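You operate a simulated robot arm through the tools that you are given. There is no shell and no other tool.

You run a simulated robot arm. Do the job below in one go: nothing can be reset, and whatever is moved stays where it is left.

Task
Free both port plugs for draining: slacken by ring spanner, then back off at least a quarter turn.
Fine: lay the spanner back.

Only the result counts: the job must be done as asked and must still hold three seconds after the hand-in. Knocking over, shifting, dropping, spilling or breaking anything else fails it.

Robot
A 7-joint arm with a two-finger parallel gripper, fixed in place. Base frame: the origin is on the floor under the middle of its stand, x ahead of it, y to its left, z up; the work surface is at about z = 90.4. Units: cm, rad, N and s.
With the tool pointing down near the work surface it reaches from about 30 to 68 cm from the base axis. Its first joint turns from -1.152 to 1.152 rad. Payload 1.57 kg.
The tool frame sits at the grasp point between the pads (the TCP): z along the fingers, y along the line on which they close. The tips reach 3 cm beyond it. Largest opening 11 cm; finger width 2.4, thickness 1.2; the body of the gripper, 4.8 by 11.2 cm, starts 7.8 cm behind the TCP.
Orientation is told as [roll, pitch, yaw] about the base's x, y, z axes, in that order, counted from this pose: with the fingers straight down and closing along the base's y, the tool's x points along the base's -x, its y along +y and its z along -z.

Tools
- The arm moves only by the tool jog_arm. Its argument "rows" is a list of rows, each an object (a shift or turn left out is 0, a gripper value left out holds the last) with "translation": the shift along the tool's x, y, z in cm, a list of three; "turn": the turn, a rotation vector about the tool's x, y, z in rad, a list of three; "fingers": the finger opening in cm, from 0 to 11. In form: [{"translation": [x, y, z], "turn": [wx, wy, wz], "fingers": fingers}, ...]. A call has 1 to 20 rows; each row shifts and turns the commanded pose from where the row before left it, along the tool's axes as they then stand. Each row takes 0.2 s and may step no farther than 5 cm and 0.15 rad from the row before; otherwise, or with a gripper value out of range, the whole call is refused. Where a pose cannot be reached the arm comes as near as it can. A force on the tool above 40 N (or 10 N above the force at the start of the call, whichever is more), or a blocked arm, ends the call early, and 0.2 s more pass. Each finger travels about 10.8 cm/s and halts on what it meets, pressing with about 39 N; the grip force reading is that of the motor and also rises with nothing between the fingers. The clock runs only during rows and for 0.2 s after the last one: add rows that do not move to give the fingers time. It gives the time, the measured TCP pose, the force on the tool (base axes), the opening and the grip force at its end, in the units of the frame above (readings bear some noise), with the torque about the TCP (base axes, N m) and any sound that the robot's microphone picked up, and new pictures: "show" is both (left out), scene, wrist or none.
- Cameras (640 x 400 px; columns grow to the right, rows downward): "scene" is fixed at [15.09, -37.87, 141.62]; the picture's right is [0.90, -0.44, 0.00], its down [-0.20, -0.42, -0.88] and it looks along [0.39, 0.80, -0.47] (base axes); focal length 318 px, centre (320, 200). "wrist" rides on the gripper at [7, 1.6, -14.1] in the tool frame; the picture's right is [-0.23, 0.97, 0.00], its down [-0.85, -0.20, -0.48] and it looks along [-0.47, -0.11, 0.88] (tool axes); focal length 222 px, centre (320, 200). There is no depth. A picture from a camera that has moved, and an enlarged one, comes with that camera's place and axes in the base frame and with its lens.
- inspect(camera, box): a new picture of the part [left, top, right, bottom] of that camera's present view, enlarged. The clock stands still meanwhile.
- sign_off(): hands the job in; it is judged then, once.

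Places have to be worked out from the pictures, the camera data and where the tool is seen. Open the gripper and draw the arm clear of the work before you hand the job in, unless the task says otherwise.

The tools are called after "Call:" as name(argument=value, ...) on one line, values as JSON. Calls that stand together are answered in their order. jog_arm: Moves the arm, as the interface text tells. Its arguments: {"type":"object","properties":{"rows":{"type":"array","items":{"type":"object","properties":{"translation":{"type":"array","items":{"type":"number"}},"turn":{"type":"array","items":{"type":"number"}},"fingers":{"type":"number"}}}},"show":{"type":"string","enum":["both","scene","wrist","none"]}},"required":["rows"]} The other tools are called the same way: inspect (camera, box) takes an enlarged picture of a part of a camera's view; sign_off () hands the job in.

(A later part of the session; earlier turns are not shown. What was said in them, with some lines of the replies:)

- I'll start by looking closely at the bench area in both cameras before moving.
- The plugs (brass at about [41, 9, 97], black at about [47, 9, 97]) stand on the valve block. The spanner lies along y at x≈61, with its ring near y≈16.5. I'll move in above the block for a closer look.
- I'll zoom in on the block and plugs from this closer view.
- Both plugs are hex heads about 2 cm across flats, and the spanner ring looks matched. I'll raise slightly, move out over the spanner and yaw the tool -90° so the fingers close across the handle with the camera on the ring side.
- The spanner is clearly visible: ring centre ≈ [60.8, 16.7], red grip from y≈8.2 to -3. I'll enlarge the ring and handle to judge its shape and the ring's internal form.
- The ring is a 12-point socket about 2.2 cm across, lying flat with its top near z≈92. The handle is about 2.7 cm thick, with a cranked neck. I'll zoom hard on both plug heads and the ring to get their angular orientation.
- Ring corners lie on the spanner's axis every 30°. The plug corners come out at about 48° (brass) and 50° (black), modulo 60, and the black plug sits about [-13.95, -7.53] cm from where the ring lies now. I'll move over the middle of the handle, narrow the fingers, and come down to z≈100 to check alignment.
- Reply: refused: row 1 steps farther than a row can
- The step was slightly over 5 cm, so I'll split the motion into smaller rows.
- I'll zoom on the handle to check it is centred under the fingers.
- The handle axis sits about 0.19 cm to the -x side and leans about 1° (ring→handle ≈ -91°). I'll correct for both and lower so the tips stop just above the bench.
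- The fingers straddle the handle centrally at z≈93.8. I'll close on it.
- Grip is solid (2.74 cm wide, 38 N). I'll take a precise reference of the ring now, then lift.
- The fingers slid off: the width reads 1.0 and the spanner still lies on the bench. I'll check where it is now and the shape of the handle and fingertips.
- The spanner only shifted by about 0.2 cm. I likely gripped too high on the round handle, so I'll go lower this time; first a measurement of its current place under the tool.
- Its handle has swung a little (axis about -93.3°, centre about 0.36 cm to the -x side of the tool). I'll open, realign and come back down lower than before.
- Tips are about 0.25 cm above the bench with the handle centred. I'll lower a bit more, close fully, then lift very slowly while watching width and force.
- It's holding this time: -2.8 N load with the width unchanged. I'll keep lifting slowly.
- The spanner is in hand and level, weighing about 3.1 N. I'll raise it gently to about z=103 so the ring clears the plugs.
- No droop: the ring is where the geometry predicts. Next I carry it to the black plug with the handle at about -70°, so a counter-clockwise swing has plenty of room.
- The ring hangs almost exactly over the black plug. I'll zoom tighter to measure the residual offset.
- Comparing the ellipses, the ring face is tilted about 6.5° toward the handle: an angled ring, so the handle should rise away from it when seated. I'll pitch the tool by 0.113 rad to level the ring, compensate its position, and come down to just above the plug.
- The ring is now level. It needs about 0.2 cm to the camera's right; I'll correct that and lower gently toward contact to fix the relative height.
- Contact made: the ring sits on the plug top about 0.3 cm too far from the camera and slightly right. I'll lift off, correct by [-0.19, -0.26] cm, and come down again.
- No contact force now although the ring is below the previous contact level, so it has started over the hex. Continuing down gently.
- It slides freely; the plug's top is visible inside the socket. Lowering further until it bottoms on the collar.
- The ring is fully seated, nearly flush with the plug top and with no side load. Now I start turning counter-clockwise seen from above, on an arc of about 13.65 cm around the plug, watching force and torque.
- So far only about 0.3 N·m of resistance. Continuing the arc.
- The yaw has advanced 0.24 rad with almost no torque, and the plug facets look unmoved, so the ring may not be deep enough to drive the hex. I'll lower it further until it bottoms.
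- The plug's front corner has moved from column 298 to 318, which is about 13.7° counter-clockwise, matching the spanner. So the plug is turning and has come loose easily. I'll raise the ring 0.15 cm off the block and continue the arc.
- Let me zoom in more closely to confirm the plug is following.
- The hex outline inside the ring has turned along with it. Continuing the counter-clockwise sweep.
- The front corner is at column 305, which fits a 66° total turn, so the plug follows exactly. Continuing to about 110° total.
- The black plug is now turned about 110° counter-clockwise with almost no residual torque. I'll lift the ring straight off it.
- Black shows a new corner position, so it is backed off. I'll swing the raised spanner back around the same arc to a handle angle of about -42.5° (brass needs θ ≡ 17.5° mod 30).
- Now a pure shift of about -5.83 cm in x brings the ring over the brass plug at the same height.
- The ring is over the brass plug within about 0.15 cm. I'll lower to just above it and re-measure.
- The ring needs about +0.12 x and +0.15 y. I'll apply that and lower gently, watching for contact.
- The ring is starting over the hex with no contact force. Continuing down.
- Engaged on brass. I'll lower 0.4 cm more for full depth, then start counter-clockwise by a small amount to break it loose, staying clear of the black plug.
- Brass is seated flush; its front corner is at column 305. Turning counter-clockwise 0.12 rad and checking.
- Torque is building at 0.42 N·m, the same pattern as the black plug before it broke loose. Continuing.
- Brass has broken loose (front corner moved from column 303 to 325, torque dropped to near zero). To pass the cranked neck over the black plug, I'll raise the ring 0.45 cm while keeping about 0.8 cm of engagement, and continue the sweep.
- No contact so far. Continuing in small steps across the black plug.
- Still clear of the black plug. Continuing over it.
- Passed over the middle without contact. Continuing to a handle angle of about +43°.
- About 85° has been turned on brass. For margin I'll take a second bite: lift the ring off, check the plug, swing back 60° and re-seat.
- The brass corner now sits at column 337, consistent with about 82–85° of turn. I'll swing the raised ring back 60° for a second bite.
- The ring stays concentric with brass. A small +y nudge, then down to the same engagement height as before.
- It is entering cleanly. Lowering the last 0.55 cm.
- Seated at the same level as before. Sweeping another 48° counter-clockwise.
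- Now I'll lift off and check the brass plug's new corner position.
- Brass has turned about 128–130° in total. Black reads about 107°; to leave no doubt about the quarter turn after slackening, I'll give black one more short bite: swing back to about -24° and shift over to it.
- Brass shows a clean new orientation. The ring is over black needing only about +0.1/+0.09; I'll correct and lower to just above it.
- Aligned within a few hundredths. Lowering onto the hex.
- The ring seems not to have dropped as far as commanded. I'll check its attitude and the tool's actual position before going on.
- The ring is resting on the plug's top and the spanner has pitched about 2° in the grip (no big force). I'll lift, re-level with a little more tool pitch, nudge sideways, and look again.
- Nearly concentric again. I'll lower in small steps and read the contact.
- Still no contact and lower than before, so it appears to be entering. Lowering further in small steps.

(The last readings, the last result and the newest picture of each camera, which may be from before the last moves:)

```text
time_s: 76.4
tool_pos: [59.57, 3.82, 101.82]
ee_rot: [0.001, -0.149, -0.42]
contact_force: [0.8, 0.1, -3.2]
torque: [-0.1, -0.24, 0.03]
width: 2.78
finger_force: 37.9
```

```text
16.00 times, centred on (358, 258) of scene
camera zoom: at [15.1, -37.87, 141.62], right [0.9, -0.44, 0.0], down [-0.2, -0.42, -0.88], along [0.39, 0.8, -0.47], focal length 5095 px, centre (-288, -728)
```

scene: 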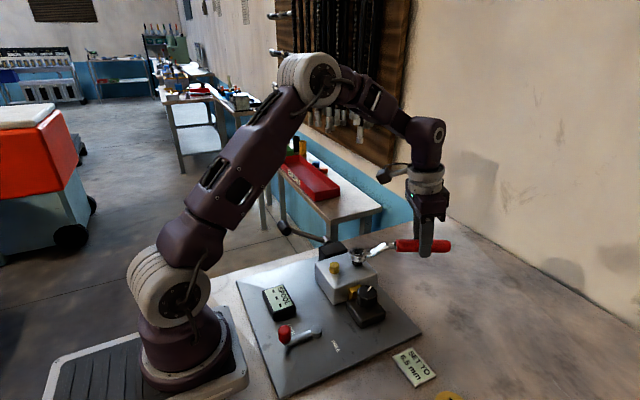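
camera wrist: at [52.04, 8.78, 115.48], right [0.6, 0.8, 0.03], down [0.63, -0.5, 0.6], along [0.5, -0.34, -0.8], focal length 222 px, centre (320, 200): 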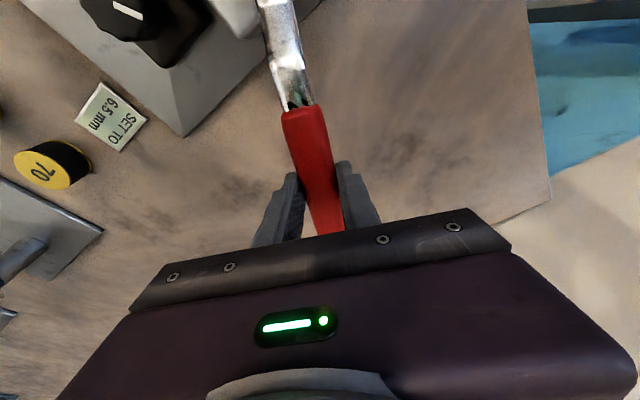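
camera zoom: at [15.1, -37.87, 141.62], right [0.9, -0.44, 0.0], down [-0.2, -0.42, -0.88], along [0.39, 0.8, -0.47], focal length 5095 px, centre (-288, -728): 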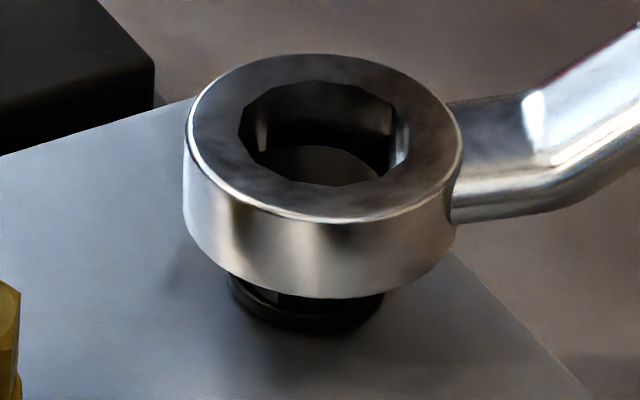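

Entering properly now. Continuing down to full engagement.

Call:
jog_arm(rows=[{"translation": [0.0225, 0, 0.15]}, {"translation": [0.0225, 0, 0.15]}, {"translation": [0.0225, 0, 0.15]}, {"translation": [0.0225, 0, 0.15]}, {"translation": [0, 0, 0]}], show="none")

Call:
inspect(camera="scene", box=[346, 246, 370, 270])

```text
time_s: 77.6
tool_pos: [59.64, 3.82, 101.25]
ee_rot: [0.0, -0.151, -0.419]
contact_force: [-1.1, 0.3, -3.2]
torque: [-0.11, -0.25, 0.0]
width: 2.74
finger_force: 38.3
```

```text
16.00 times, centred on (358, 258) of scene
camera zoom: at [15.1, -37.87, 141.62], right [0.9, -0.44, 0.0], down [-0.2, -0.42, -0.88], along [0.39, 0.8, -0.47], focal length 5095 px, centre (-288, -728)
```

zoom: 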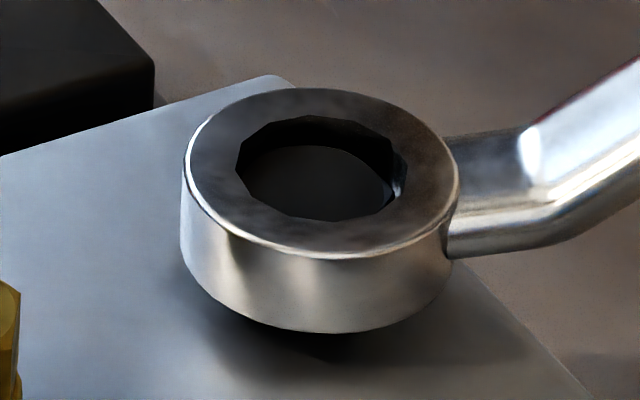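

Engaged on black again. Turning another 41° counter-clockwise with the updated pitch.

Call:
jog_arm(rows=[{"translation": [0.0109, 0.5487, -0.0016], "turn": [-0.00598, 0, -0.03955]}, {"translation": [0.0244, 0.8227, -0.0037], "turn": [-0.00896, 0, -0.05933]}, {"translation": [0.0434, 1.0964, -0.0066], "turn": [-0.01195, 0, -0.0791]}, {"translation": [0.0434, 1.0964, -0.0066], "turn": [-0.01195, 0, -0.0791]}, {"translation": [0.0434, 1.0964, -0.0066], "turn": [-0.01195, 0, -0.0791]}, {"translation": [0.0434, 1.0964, -0.0066], "turn": [-0.01195, 0, -0.0791]}, {"translation": [0.0434, 1.0964, -0.0066], "turn": [-0.01195, 0, -0.0791]}, {"translation": [0.0434, 1.0964, -0.0066], "turn": [-0.01195, 0, -0.0791]}, {"translation": [0.0434, 1.0964, -0.0066], "turn": [-0.01195, 0, -0.0791]}, {"translation": [0.0244, 0.8227, -0.0037], "turn": [-0.00896, 0, -0.05933]}, {"translation": [0, 0, 0]}], show="scene")

Call:
inspect(camera="scene", box=[346, 246, 370, 270])

```text
time_s: 80.0
tool_pos: [60.25, 13.94, 101.25]
ee_rot: [0.007, -0.153, 0.307]
contact_force: [-5.5, 6.1, -0.6]
torque: [0.33, 0.33, -0.96]
width: 2.91
finger_force: 38.8
```

scene: 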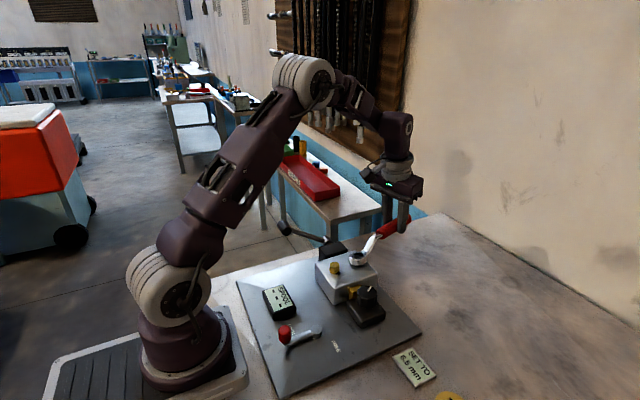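

```text
16.00 times, centred on (358, 258) of scene
camera zoom: at [15.09, -37.85, 141.63], right [0.9, -0.44, 0.0], down [-0.2, -0.42, -0.88], along [0.39, 0.8, -0.47], focal length 5095 px, centre (-288, -728)
```

zoom: 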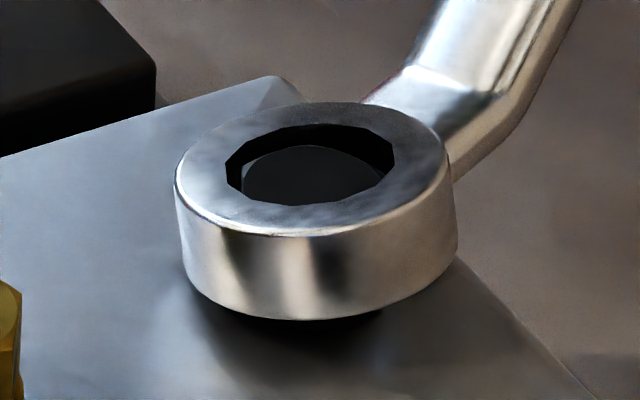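

Resistance has appeared (about 1 N·m, handle skewing in the grip), so black has reached some stop or is jamming. I'll ease back until the torque is gone, then lift off.

Call:
jog_arm(rows=[{"translation": [0.0109, -0.5487, -0.0016], "turn": [0.00598, 0, 0.03955]}, {"translation": [0.0109, -0.5487, -0.0016], "turn": [0.00598, 0, 0.03955]}, {"translation": [0, 0, 0]}], show="none")

Call:
inspect(camera="scene", box=[346, 246, 370, 270])

Call:
inspect(camera="scene", box=[340, 200, 420, 270])

```text
time_s: 80.8
tool_pos: [60.44, 12.27, 101.32]
ee_rot: [0.0, -0.152, 0.219]
contact_force: [-1.1, 0.2, -4.1]
torque: [0.05, -0.25, 0.04]
width: 2.78
finger_force: 37.6
```

```text
16.00 times, centred on (358, 258) of scene
camera zoom: at [15.1, -37.87, 141.62], right [0.9, -0.44, 0.0], down [-0.2, -0.42, -0.88], along [0.39, 0.8, -0.47], focal length 5095 px, centre (-288, -728)
```

zoom: 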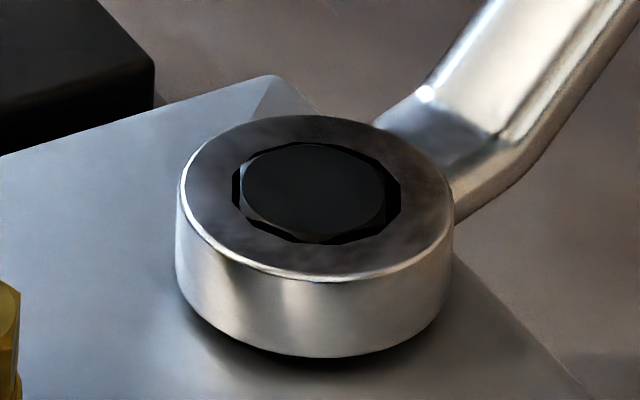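

```text
5.71 times, centred on (380, 235) of scene
camera zoom: at [15.1, -37.87, 141.62], right [0.9, -0.44, 0.0], down [-0.2, -0.42, -0.88], along [0.39, 0.8, -0.47], focal length 1820 px, centre (-23, 0)
```

zoom: 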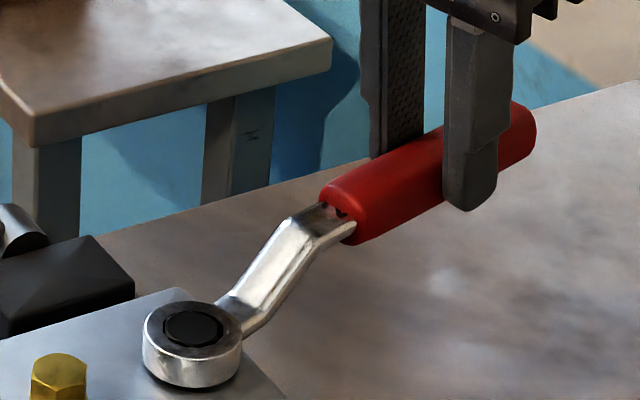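

Torque is relieved and the ring sits level. I'll lift straight off and look at the plug.

Call:
jog_arm(rows=[{"translation": [-0.022, 0, -0.15]}, {"translation": [-0.03, 0, -0.2]}, {"translation": [-0.045, 0, -0.3]}, {"translation": [-0.06, 0, -0.4]}, {"translation": [-0.075, 0, -0.5]}, {"translation": [-0.075, 0, -0.5]}, {"translation": [-0.075, 0, -0.5]}, {"translation": [-0.06, 0, -0.4]}, {"translation": [0, 0, 0]}])

Call:
inspect(camera="scene", box=[346, 246, 370, 270])

Call:
inspect(camera="scene", box=[325, 254, 349, 278])

Call:
inspect(camera="scene", box=[330, 190, 410, 270])

```text
time_s: 82.8
tool_pos: [60.44, 12.41, 104.33]
ee_rot: [0.0, -0.149, 0.221]
contact_force: [-0.3, -1.0, -3.0]
torque: [0.04, -0.25, -0.02]
width: 2.76
finger_force: 37.2
camera wrist: at [51.35, 11.84, 117.22], right [0.01, 1.0, 0.03], down [0.8, -0.03, 0.6], along [0.6, 0.02, -0.8], focal length 222 px, centre (320, 200)
```

scene: 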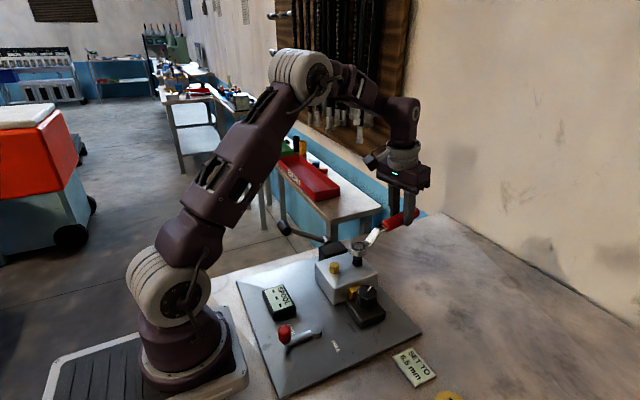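
wrist: 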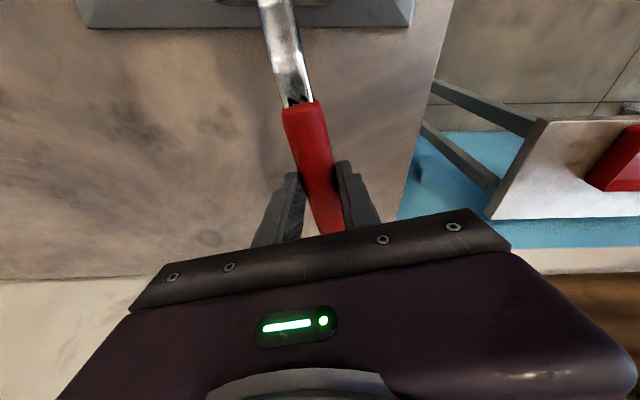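

```text
16.00 times, centred on (358, 258) of scene
camera zoom: at [15.1, -37.87, 141.62], right [0.9, -0.44, 0.0], down [-0.2, -0.42, -0.88], along [0.39, 0.8, -0.47], focal length 5095 px, centre (-288, -728)
```

zoom: 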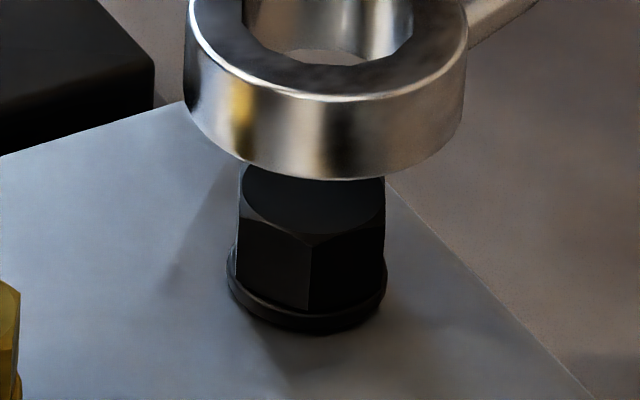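

```text
16.00 times, centred on (337, 266) of scene
camera zoom: at [15.1, -37.87, 141.62], right [0.9, -0.44, 0.0], down [-0.2, -0.42, -0.88], along [0.39, 0.8, -0.47], focal length 5095 px, centre (48, -856)
```

zoom: 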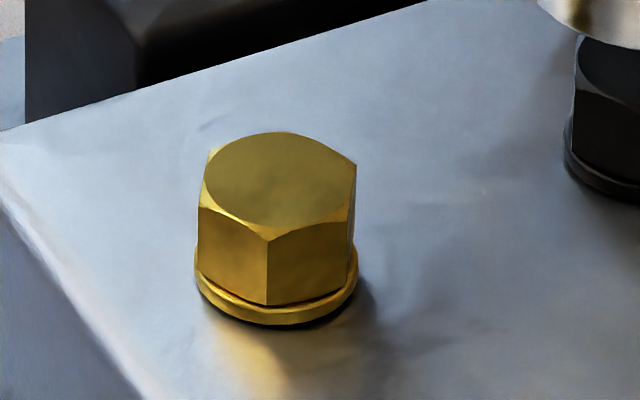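

```text
5.00 times, centred on (370, 230) of scene
camera zoom: at [15.1, -37.87, 141.62], right [0.9, -0.44, 0.0], down [-0.2, -0.42, -0.88], along [0.39, 0.8, -0.47], focal length 1592 px, centre (70, 50)
```

zoom: 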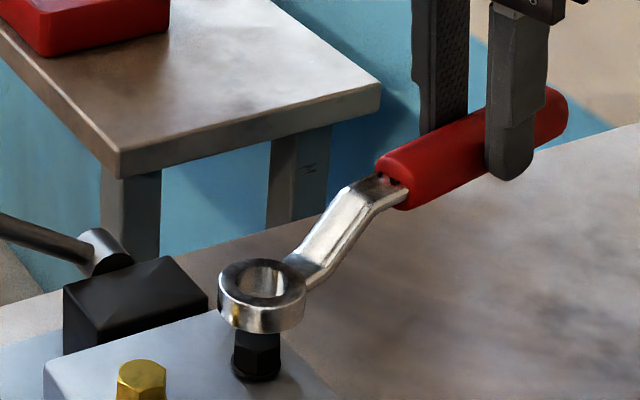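

Black now shows a total of about 128° and brass about 128–130°, both evidently at the end of their back-off travel and well past a quarter turn. Now I'll take the spanner back: undo the pitch so the handle is level, and move away in -y first.

Call:
jog_arm(rows=[{"turn": [0, 0.03, 0]}, {"turn": [0, 0.043, 0]}, {"turn": [0, 0.04, 0]}, {"translation": [0.107, -0.476, -0.004]}, {"translation": [0.192, -0.857, -0.007]}, {"translation": [0.257, -1.143, -0.01]}, {"translation": [0.299, -1.333, -0.011]}, {"translation": [0.299, -1.333, -0.011]}, {"translation": [0.299, -1.333, -0.011]}, {"translation": [0.257, -1.143, -0.01]}, {"translation": [0.214, -0.952, -0.008]}, {"translation": [0.128, -0.571, -0.005]}, {"translation": [0.086, -0.381, -0.003]}, {"translation": [0, 0, 0]}])

```text
time_s: 85.8
tool_pos: [60.52, 2.59, 104.35]
ee_rot: [0.001, -0.036, 0.219]
contact_force: [1.9, 0.0, -3.4]
torque: [0.07, -0.27, 0.03]
width: 2.74
finger_force: 38.2
camera wrist: at [52.82, 2.42, 118.16], right [0.01, 1.0, 0.01], down [0.86, -0.01, 0.51], along [0.51, 0.0, -0.86], focal length 222 px, centre (320, 200)
```

scene: 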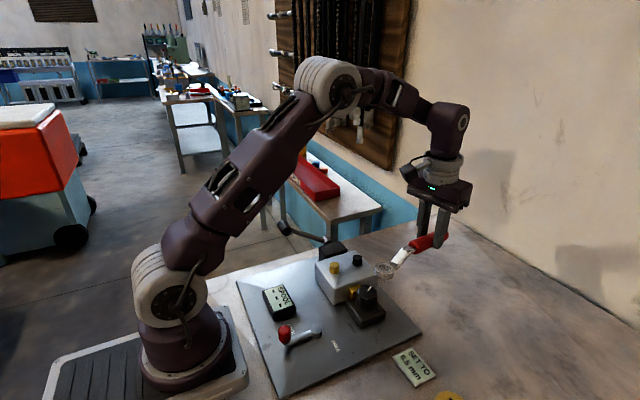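
wrist: 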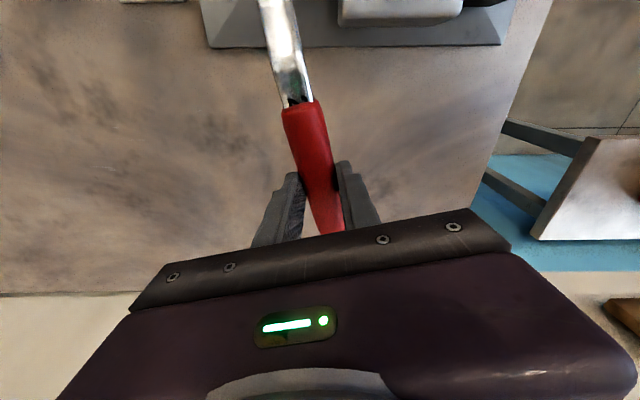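

Clear. Now yaw the tool about the grip, clockwise, to bring the spanner back to lying along y with the ring toward +y.

Call:
jog_arm(rows=[{"turn": [0.0022, 0, 0.06]}, {"turn": [0.0044, 0, 0.1199]}, {"turn": [0.0044, 0, 0.1199]}, {"turn": [0.0044, 0, 0.1199]}, {"turn": [0.0044, 0, 0.1199]}, {"turn": [0.0044, 0, 0.1199]}, {"turn": [0.0044, 0, 0.1199]}, {"turn": [0.0044, 0, 0.1199]}, {"turn": [0.0044, 0, 0.1199]}, {"turn": [0.0044, 0, 0.1199]}, {"turn": [0.0044, 0, 0.1199]}, {"turn": [0.0044, 0, 0.1199]}, {"turn": [0.0044, 0, 0.1199]}, {"turn": [0.0044, 0, 0.1199]}, {"turn": [0.0044, 0, 0.1199]}, {"turn": [0.0022, 0, 0.06]}, {"translation": [0, 0, 0]}])

Call:
inspect(camera="scene", box=[370, 180, 470, 280])

```text
time_s: 89.4
tool_pos: [60.48, 2.64, 104.34]
ee_rot: [0.0, -0.038, -1.581]
contact_force: [-0.7, -0.1, -4.1]
torque: [-0.3, -0.01, 0.01]
width: 2.74
finger_force: 37.6
camera wrist: at [62.15, 9.94, 118.15], right [0.97, -0.24, 0.01], down [-0.21, -0.84, 0.51], along [-0.11, -0.5, -0.86], focal length 222 px, centre (320, 200)
```

scene: 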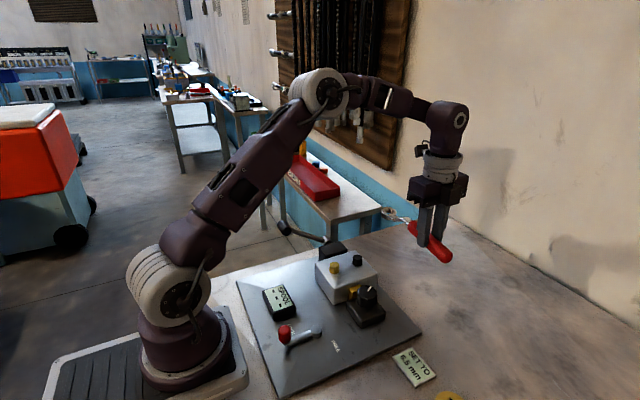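
wrist: 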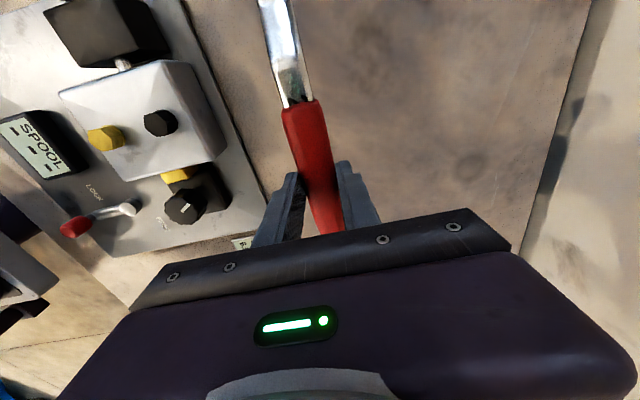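

```text
4.00 times, centred on (420, 230) of scene
camera zoom: at [15.1, -37.87, 141.62], right [0.9, -0.44, 0.0], down [-0.2, -0.42, -0.88], along [0.39, 0.8, -0.47], focal length 1274 px, centre (-80, 80)
```

zoom: 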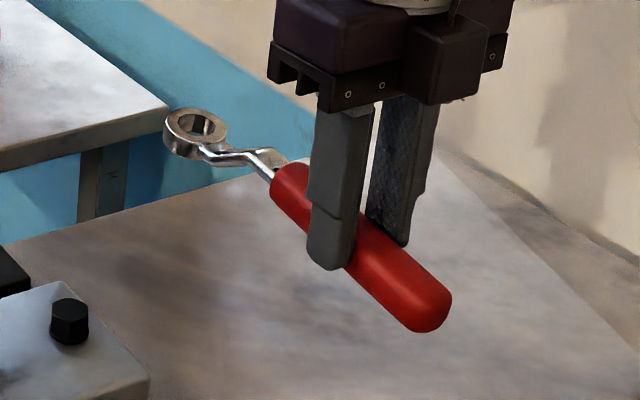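

Spanner is level and oriented as it was. Lowering toward the bench.

Call:
jog_arm(rows=[{"translation": [0.0185, 0, 0.5]}, {"translation": [0.037, 0, 1.0]}, {"translation": [0.041, 0, 1.1]}, {"translation": [0.044, 0, 1.2]}, {"translation": [0.044, 0, 1.2]}, {"translation": [0.044, 0, 1.2]}, {"translation": [0.044, 0, 1.2]}, {"translation": [0.037, 0, 1.0]}, {"translation": [0.026, 0, 0.7]}, {"translation": [0.015, 0, 0.4]}, {"translation": [0, 0, 0]}])

Call:
inspect(camera="scene", box=[370, 225, 460, 315])

```text
time_s: 91.8
tool_pos: [60.47, 2.67, 94.68]
ee_rot: [0.001, -0.037, -1.58]
contact_force: [0.0, -0.2, -2.4]
torque: [-0.28, -0.01, 0.02]
width: 2.77
finger_force: 37.5
camera wrist: at [62.16, 9.92, 108.62], right [0.97, -0.24, 0.01], down [-0.21, -0.84, 0.51], along [-0.11, -0.5, -0.86], focal length 222 px, centre (320, 200)
```

scene: 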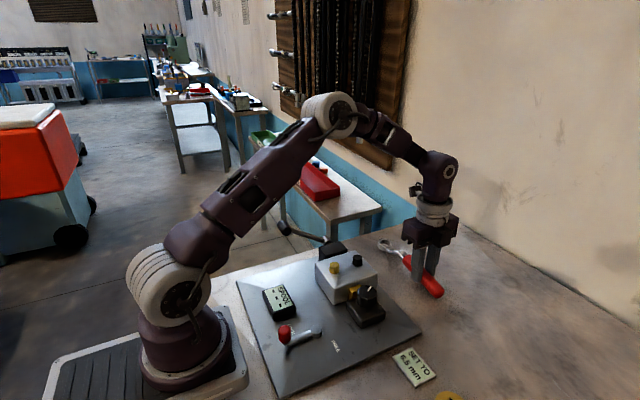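
wrist: 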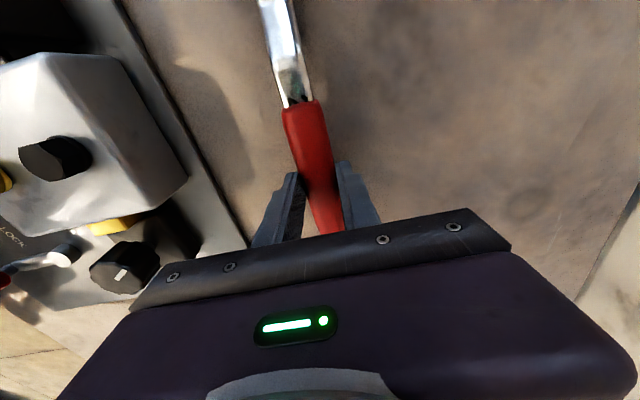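

```text
4.44 times, centred on (415, 270) of scene
camera zoom: at [15.1, -37.87, 141.62], right [0.9, -0.44, 0.0], down [-0.2, -0.42, -0.88], along [0.39, 0.8, -0.47], focal length 1415 px, centre (-102, -111)
```

zoom: 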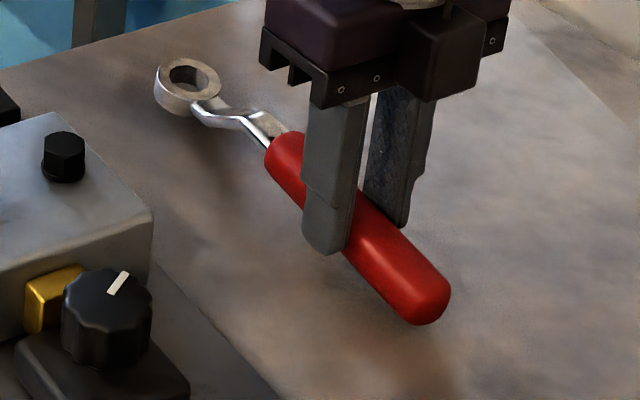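

Now slow final descent while watching for the load to transfer to the bench.

Call:
jog_arm(rows=[{"translation": [0.0074, 0, 0.2]}, {"translation": [0.0074, 0, 0.2]}, {"translation": [0.0074, 0, 0.2]}, {"translation": [0.0055, 0, 0.15]}, {"translation": [0.0055, 0, 0.15]}, {"translation": [0, 0, 0]}], show="none")

Call:
inspect(camera="scene", box=[370, 225, 460, 315])

```text
time_s: 93.2
tool_pos: [60.59, 2.56, 93.88]
ee_rot: [0.004, -0.036, -1.579]
contact_force: [-3.0, 1.7, 28.4]
torque: [0.09, 0.14, -0.02]
width: 2.77
finger_force: 37.9
```

```text
4.44 times, centred on (415, 270) of scene
camera zoom: at [15.03, -37.87, 141.63], right [0.9, -0.44, 0.0], down [-0.2, -0.42, -0.88], along [0.39, 0.8, -0.47], focal length 1415 px, centre (-102, -111)
```

zoom: 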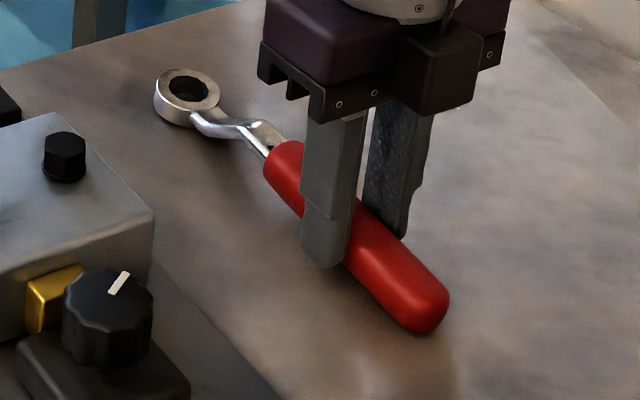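

It's down on the bench (28 N, slightly over-pressed). I'll ease up a little to relieve it before opening.

Call:
jog_arm(rows=[{"translation": [-0.0037, 0, -0.1]}, {"translation": [-0.0037, 0, -0.1]}, {"translation": [0, 0, 0]}], show="none")

Call:
inspect(camera="scene", box=[375, 230, 455, 310])

```text
time_s: 94.0
tool_pos: [60.56, 2.61, 94.04]
ee_rot: [0.0, -0.037, -1.578]
contact_force: [1.1, -0.3, -0.3]
torque: [0.03, -0.07, -0.1]
width: 2.76
finger_force: 37.9
```

```text
5.00 times, centred on (415, 270) of scene
camera zoom: at [15.1, -37.87, 141.62], right [0.9, -0.44, 0.0], down [-0.2, -0.42, -0.88], along [0.39, 0.8, -0.47], focal length 1592 px, centre (-155, -150)
```

zoom: 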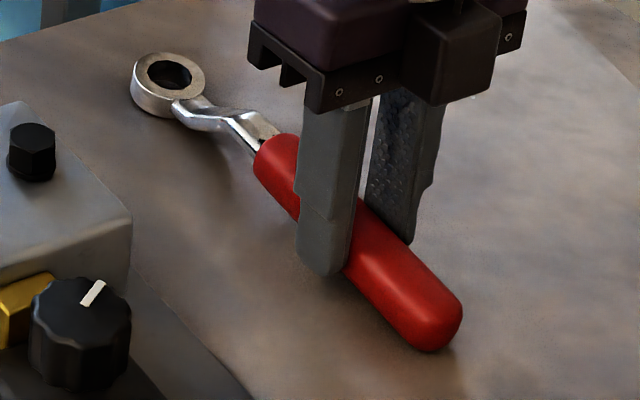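

Load is on the bench, so I'll open the fingers and then withdraw straight up slowly.

Call:
jog_arm(rows=[{"fingers": 3.4}, {"fingers": 5}, {"fingers": 6}, {"fingers": 6}], show="none")

Call:
inspect(camera="scene", box=[375, 230, 455, 310])

Call:
jog_arm(rows=[{"translation": [0, 0, -0.5]}, {"translation": [0, 0, -1]}, {"translation": [0, 0, -2]}, {"translation": [0, 0, -3]}, {"translation": [0, 0, -3]}, {"translation": [0, 0, -3]}, {"translation": [0, 0, -3]}, {"translation": [0, 0, -3]}, {"translation": [0, 0, 0]}])

Call:
inspect(camera="scene", box=[375, 230, 455, 310])

Call:
inspect(camera="scene", box=[310, 235, 390, 295])

Call:
inspect(camera="wrist", box=[100, 60, 300, 220])

```text
time_s: 95.0
tool_pos: [60.48, 2.62, 94.05]
ee_rot: [0.0, -0.036, -1.58]
contact_force: [-0.3, 0.7, -0.1]
torque: [-0.02, 0.02, 0.0]
width: 5.97
finger_force: 0.0
```

```text
5.00 times, centred on (415, 270) of scene
camera zoom: at [15.09, -37.87, 141.62], right [0.9, -0.44, 0.0], down [-0.2, -0.42, -0.88], along [0.39, 0.8, -0.47], focal length 1592 px, centre (-155, -150)
```

zoom: 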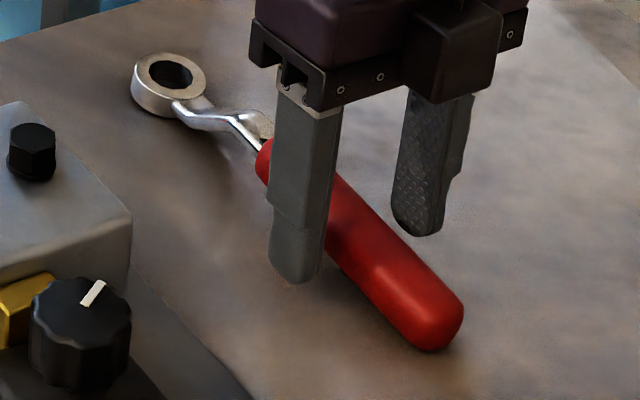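

```text
time_s: 97.0
tool_pos: [60.55, 3.21, 112.54]
ee_rot: [0.0, -0.037, -1.579]
contact_force: [0.0, 0.5, 0.4]
torque: [0.03, 0.01, 0.01]
width: 6.01
finger_force: 0.1
camera wrist: at [62.24, 10.57, 126.48], right [0.97, -0.24, 0.01], down [-0.21, -0.84, 0.51], along [-0.11, -0.5, -0.86], focal length 222 px, centre (320, 200)
```

scene: 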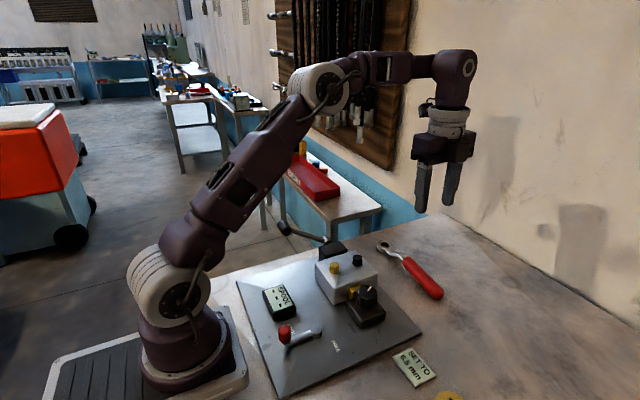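
wrist: 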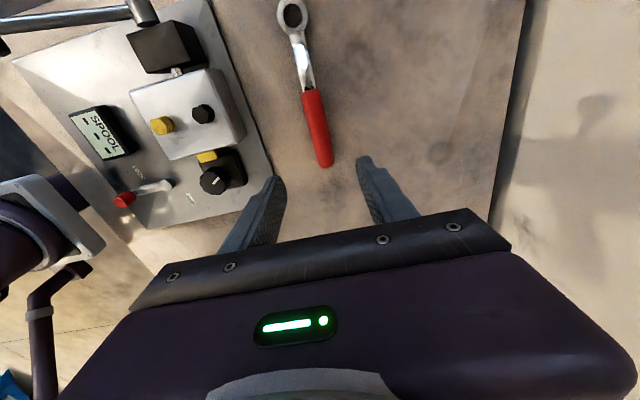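

```text
5.00 times, centred on (415, 270) of scene
camera zoom: at [15.09, -37.87, 141.62], right [0.9, -0.44, 0.0], down [-0.2, -0.42, -0.88], along [0.39, 0.8, -0.47], focal length 1592 px, centre (-155, -150)
```

zoom: 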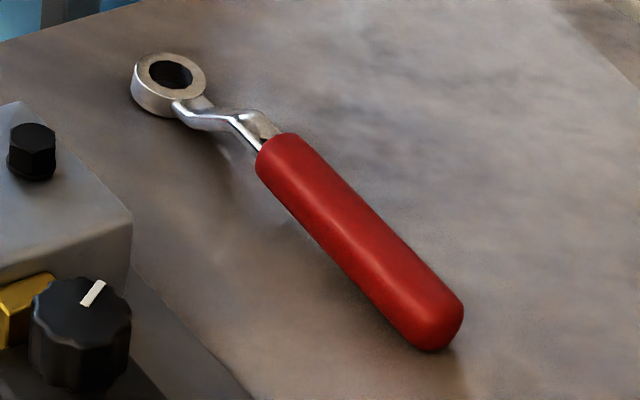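

```text
6.67 times, centred on (350, 265) of scene
camera zoom: at [15.09, -37.87, 141.62], right [0.9, -0.44, 0.0], down [-0.2, -0.42, -0.88], along [0.39, 0.8, -0.47], focal length 2123 px, centre (120, -233)
```

zoom: 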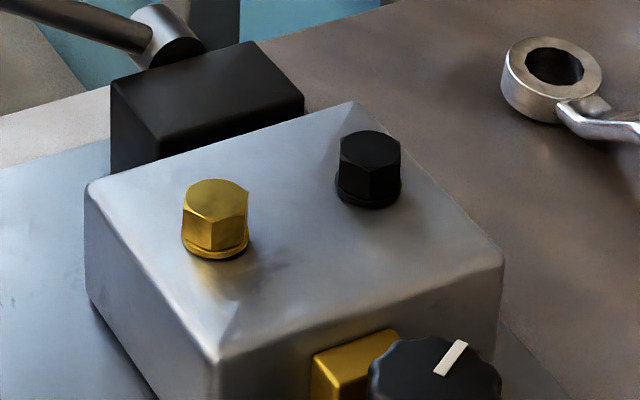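

```text
2.50 times, centred on (200, 140) of wrist
camera zoom: at [62.24, 10.57, 126.48], right [0.97, -0.24, 0.01], down [-0.21, -0.84, 0.51], along [-0.11, -0.5, -0.86], focal length 555 px, centre (620, 350)
```

zoom: 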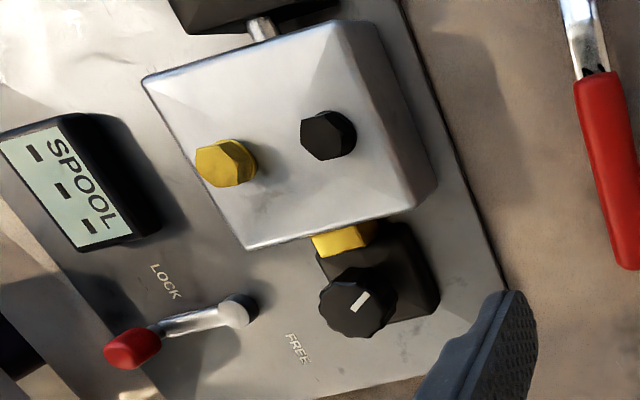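

The spanner lies back where it was and nothing else has moved. I'll repeat the original high-zoom views of both plugs to verify their turn and height against the starting pictures.

Call:
inspect(camera="scene", box=[325, 252, 343, 270])

Call:
inspect(camera="scene", box=[347, 246, 365, 264])

Call:
inspect(camera="wrist", box=[147, 110, 177, 140])

Call:
inspect(camera="wrist", box=[188, 98, 218, 128])

```text
16.00 times, centred on (334, 261) of scene
camera zoom: at [15.09, -37.87, 141.62], right [0.9, -0.44, 0.0], down [-0.2, -0.42, -0.88], along [0.39, 0.8, -0.47], focal length 5095 px, centre (96, -776)
```

zoom: 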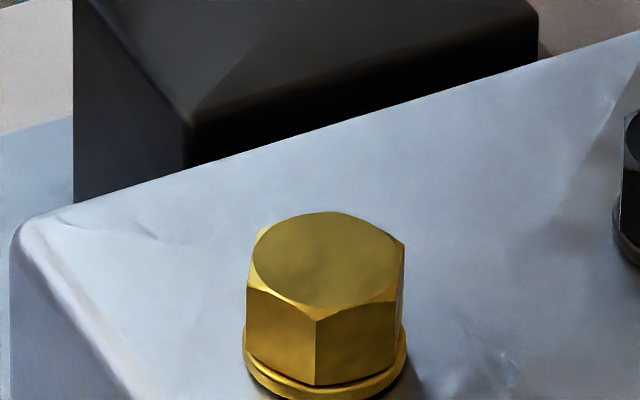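

```text
16.00 times, centred on (356, 255) of scene
camera zoom: at [15.09, -37.87, 141.62], right [0.9, -0.44, 0.0], down [-0.2, -0.42, -0.88], along [0.39, 0.8, -0.47], focal length 5095 px, centre (-256, -680)
```

zoom: 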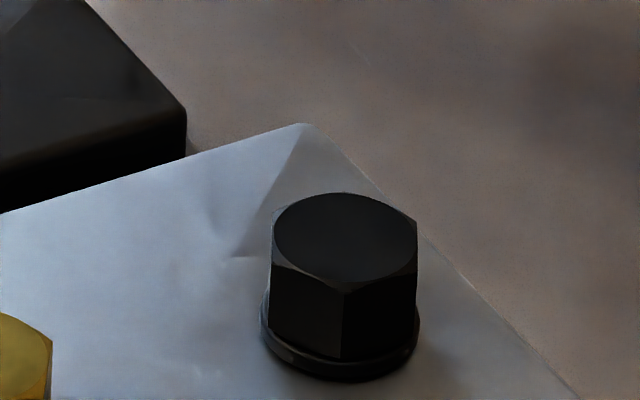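

```text
13.33 times, centred on (162, 125) of wrist
camera zoom: at [62.24, 10.57, 126.48], right [0.97, -0.24, 0.01], down [-0.21, -0.84, 0.51], along [-0.11, -0.5, -0.86], focal length 2962 px, centre (2427, 1200)
```

zoom: 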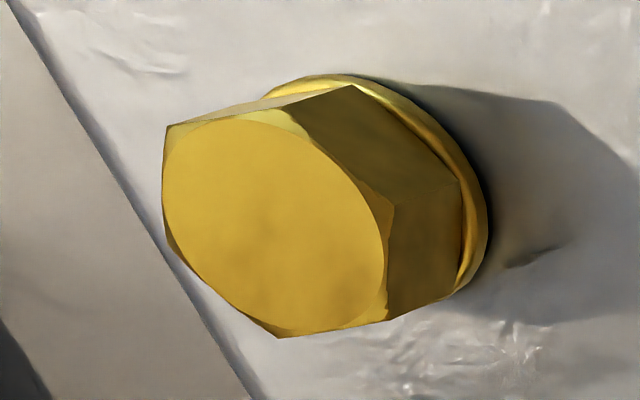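

```text
13.33 times, centred on (203, 113) of wrist
camera zoom: at [62.24, 10.57, 126.48], right [0.97, -0.24, 0.01], down [-0.21, -0.84, 0.51], along [-0.11, -0.5, -0.86], focal length 2962 px, centre (1880, 1360)
```

zoom: 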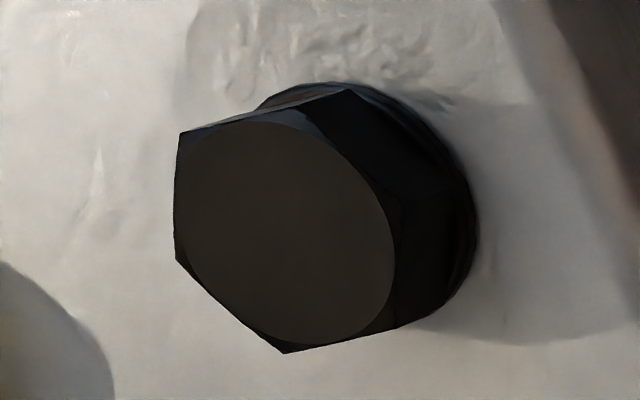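

Both plugs keep the new orientation (about 128° from the start on each) and sit properly on the block. I'll raise the arm well clear with the gripper open and take a last look.

Call:
jog_arm(rows=[{"translation": [0, 0, -3], "fingers": 8}, {"translation": [0, 0, -3], "fingers": 11}, {"translation": [0, 0, -3]}, {"translation": [0, 0, -3]}, {"translation": [0, 0, 0]}, {"translation": [0, 0, 0]}])

Call:
inspect(camera="scene", box=[230, 220, 470, 370])

```text
time_s: 98.4
tool_pos: [58.96, 3.81, 120.91]
ee_rot: [0.0, -0.036, -1.58]
contact_force: [-0.4, -0.3, 0.3]
torque: [-0.01, 0.0, -0.03]
width: 10.99
finger_force: 0.0
out of reach, approached as far as the arm can: row 3, 4
camera wrist: at [60.7, 11.06, 134.81], right [0.97, -0.24, 0.01], down [-0.21, -0.84, 0.51], along [-0.11, -0.5, -0.86], focal length 222 px, centre (320, 200)
```

scene: 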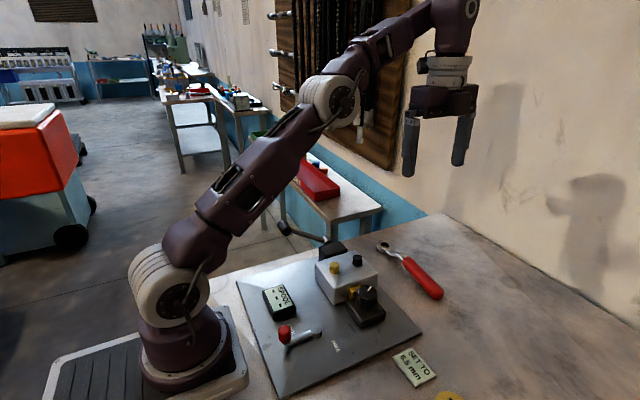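
wrist: 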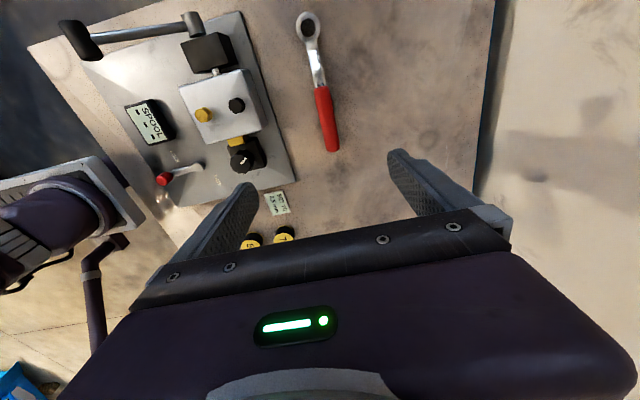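

```text
2.67 times, centred on (350, 295) of scene
camera zoom: at [15.09, -37.87, 141.62], right [0.9, -0.44, 0.0], down [-0.2, -0.42, -0.88], along [0.39, 0.8, -0.47], focal length 849 px, centre (240, -53)
```

zoom: 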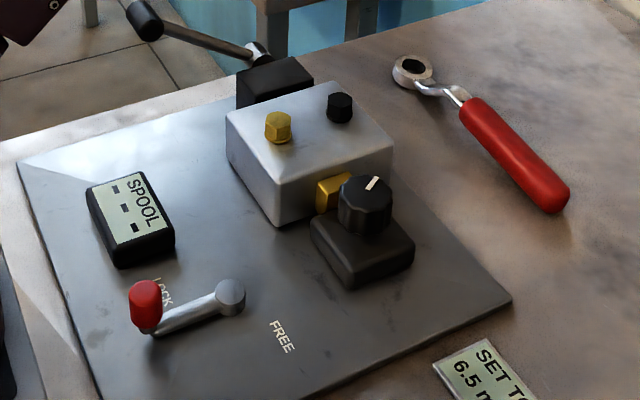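

Both plugs are slackened and backed off past a quarter turn. The spanner lies back in its place, the lever, knob and display are as they were, and the arm is clear with the gripper open. Handing in.

Call:
sign_off()

```text
The job is handed in.
```

Both port plugs were slackened with the ring spanner and backed off counter-clockwise by about 128° each, past the quarter turn you asked for. The job is handed in.

- **How sure I am of the angles:** I read them from the hex corner positions in the pictures. Those repeat every 60°, so I also relied on how far the spanner was swung. I followed the black plug step by step. The brass plug's figure rests more on the spanner swings, but it agrees with the pictures.
- **Black plug:** It met resistance at about 128°, roughly 1 N·m. I eased off and lifted the spanner clear there. I don't know whether that is an end stop or the ring jamming.
- **Spanner:** It is back on the bench where it lay, within a few millimetres. My first attempt to pick it up slipped and nudged it about 0.2 cm.
- **Everything else:** The lever, knob and display look as they did at the start. The arm is raised clear with the gripper open.
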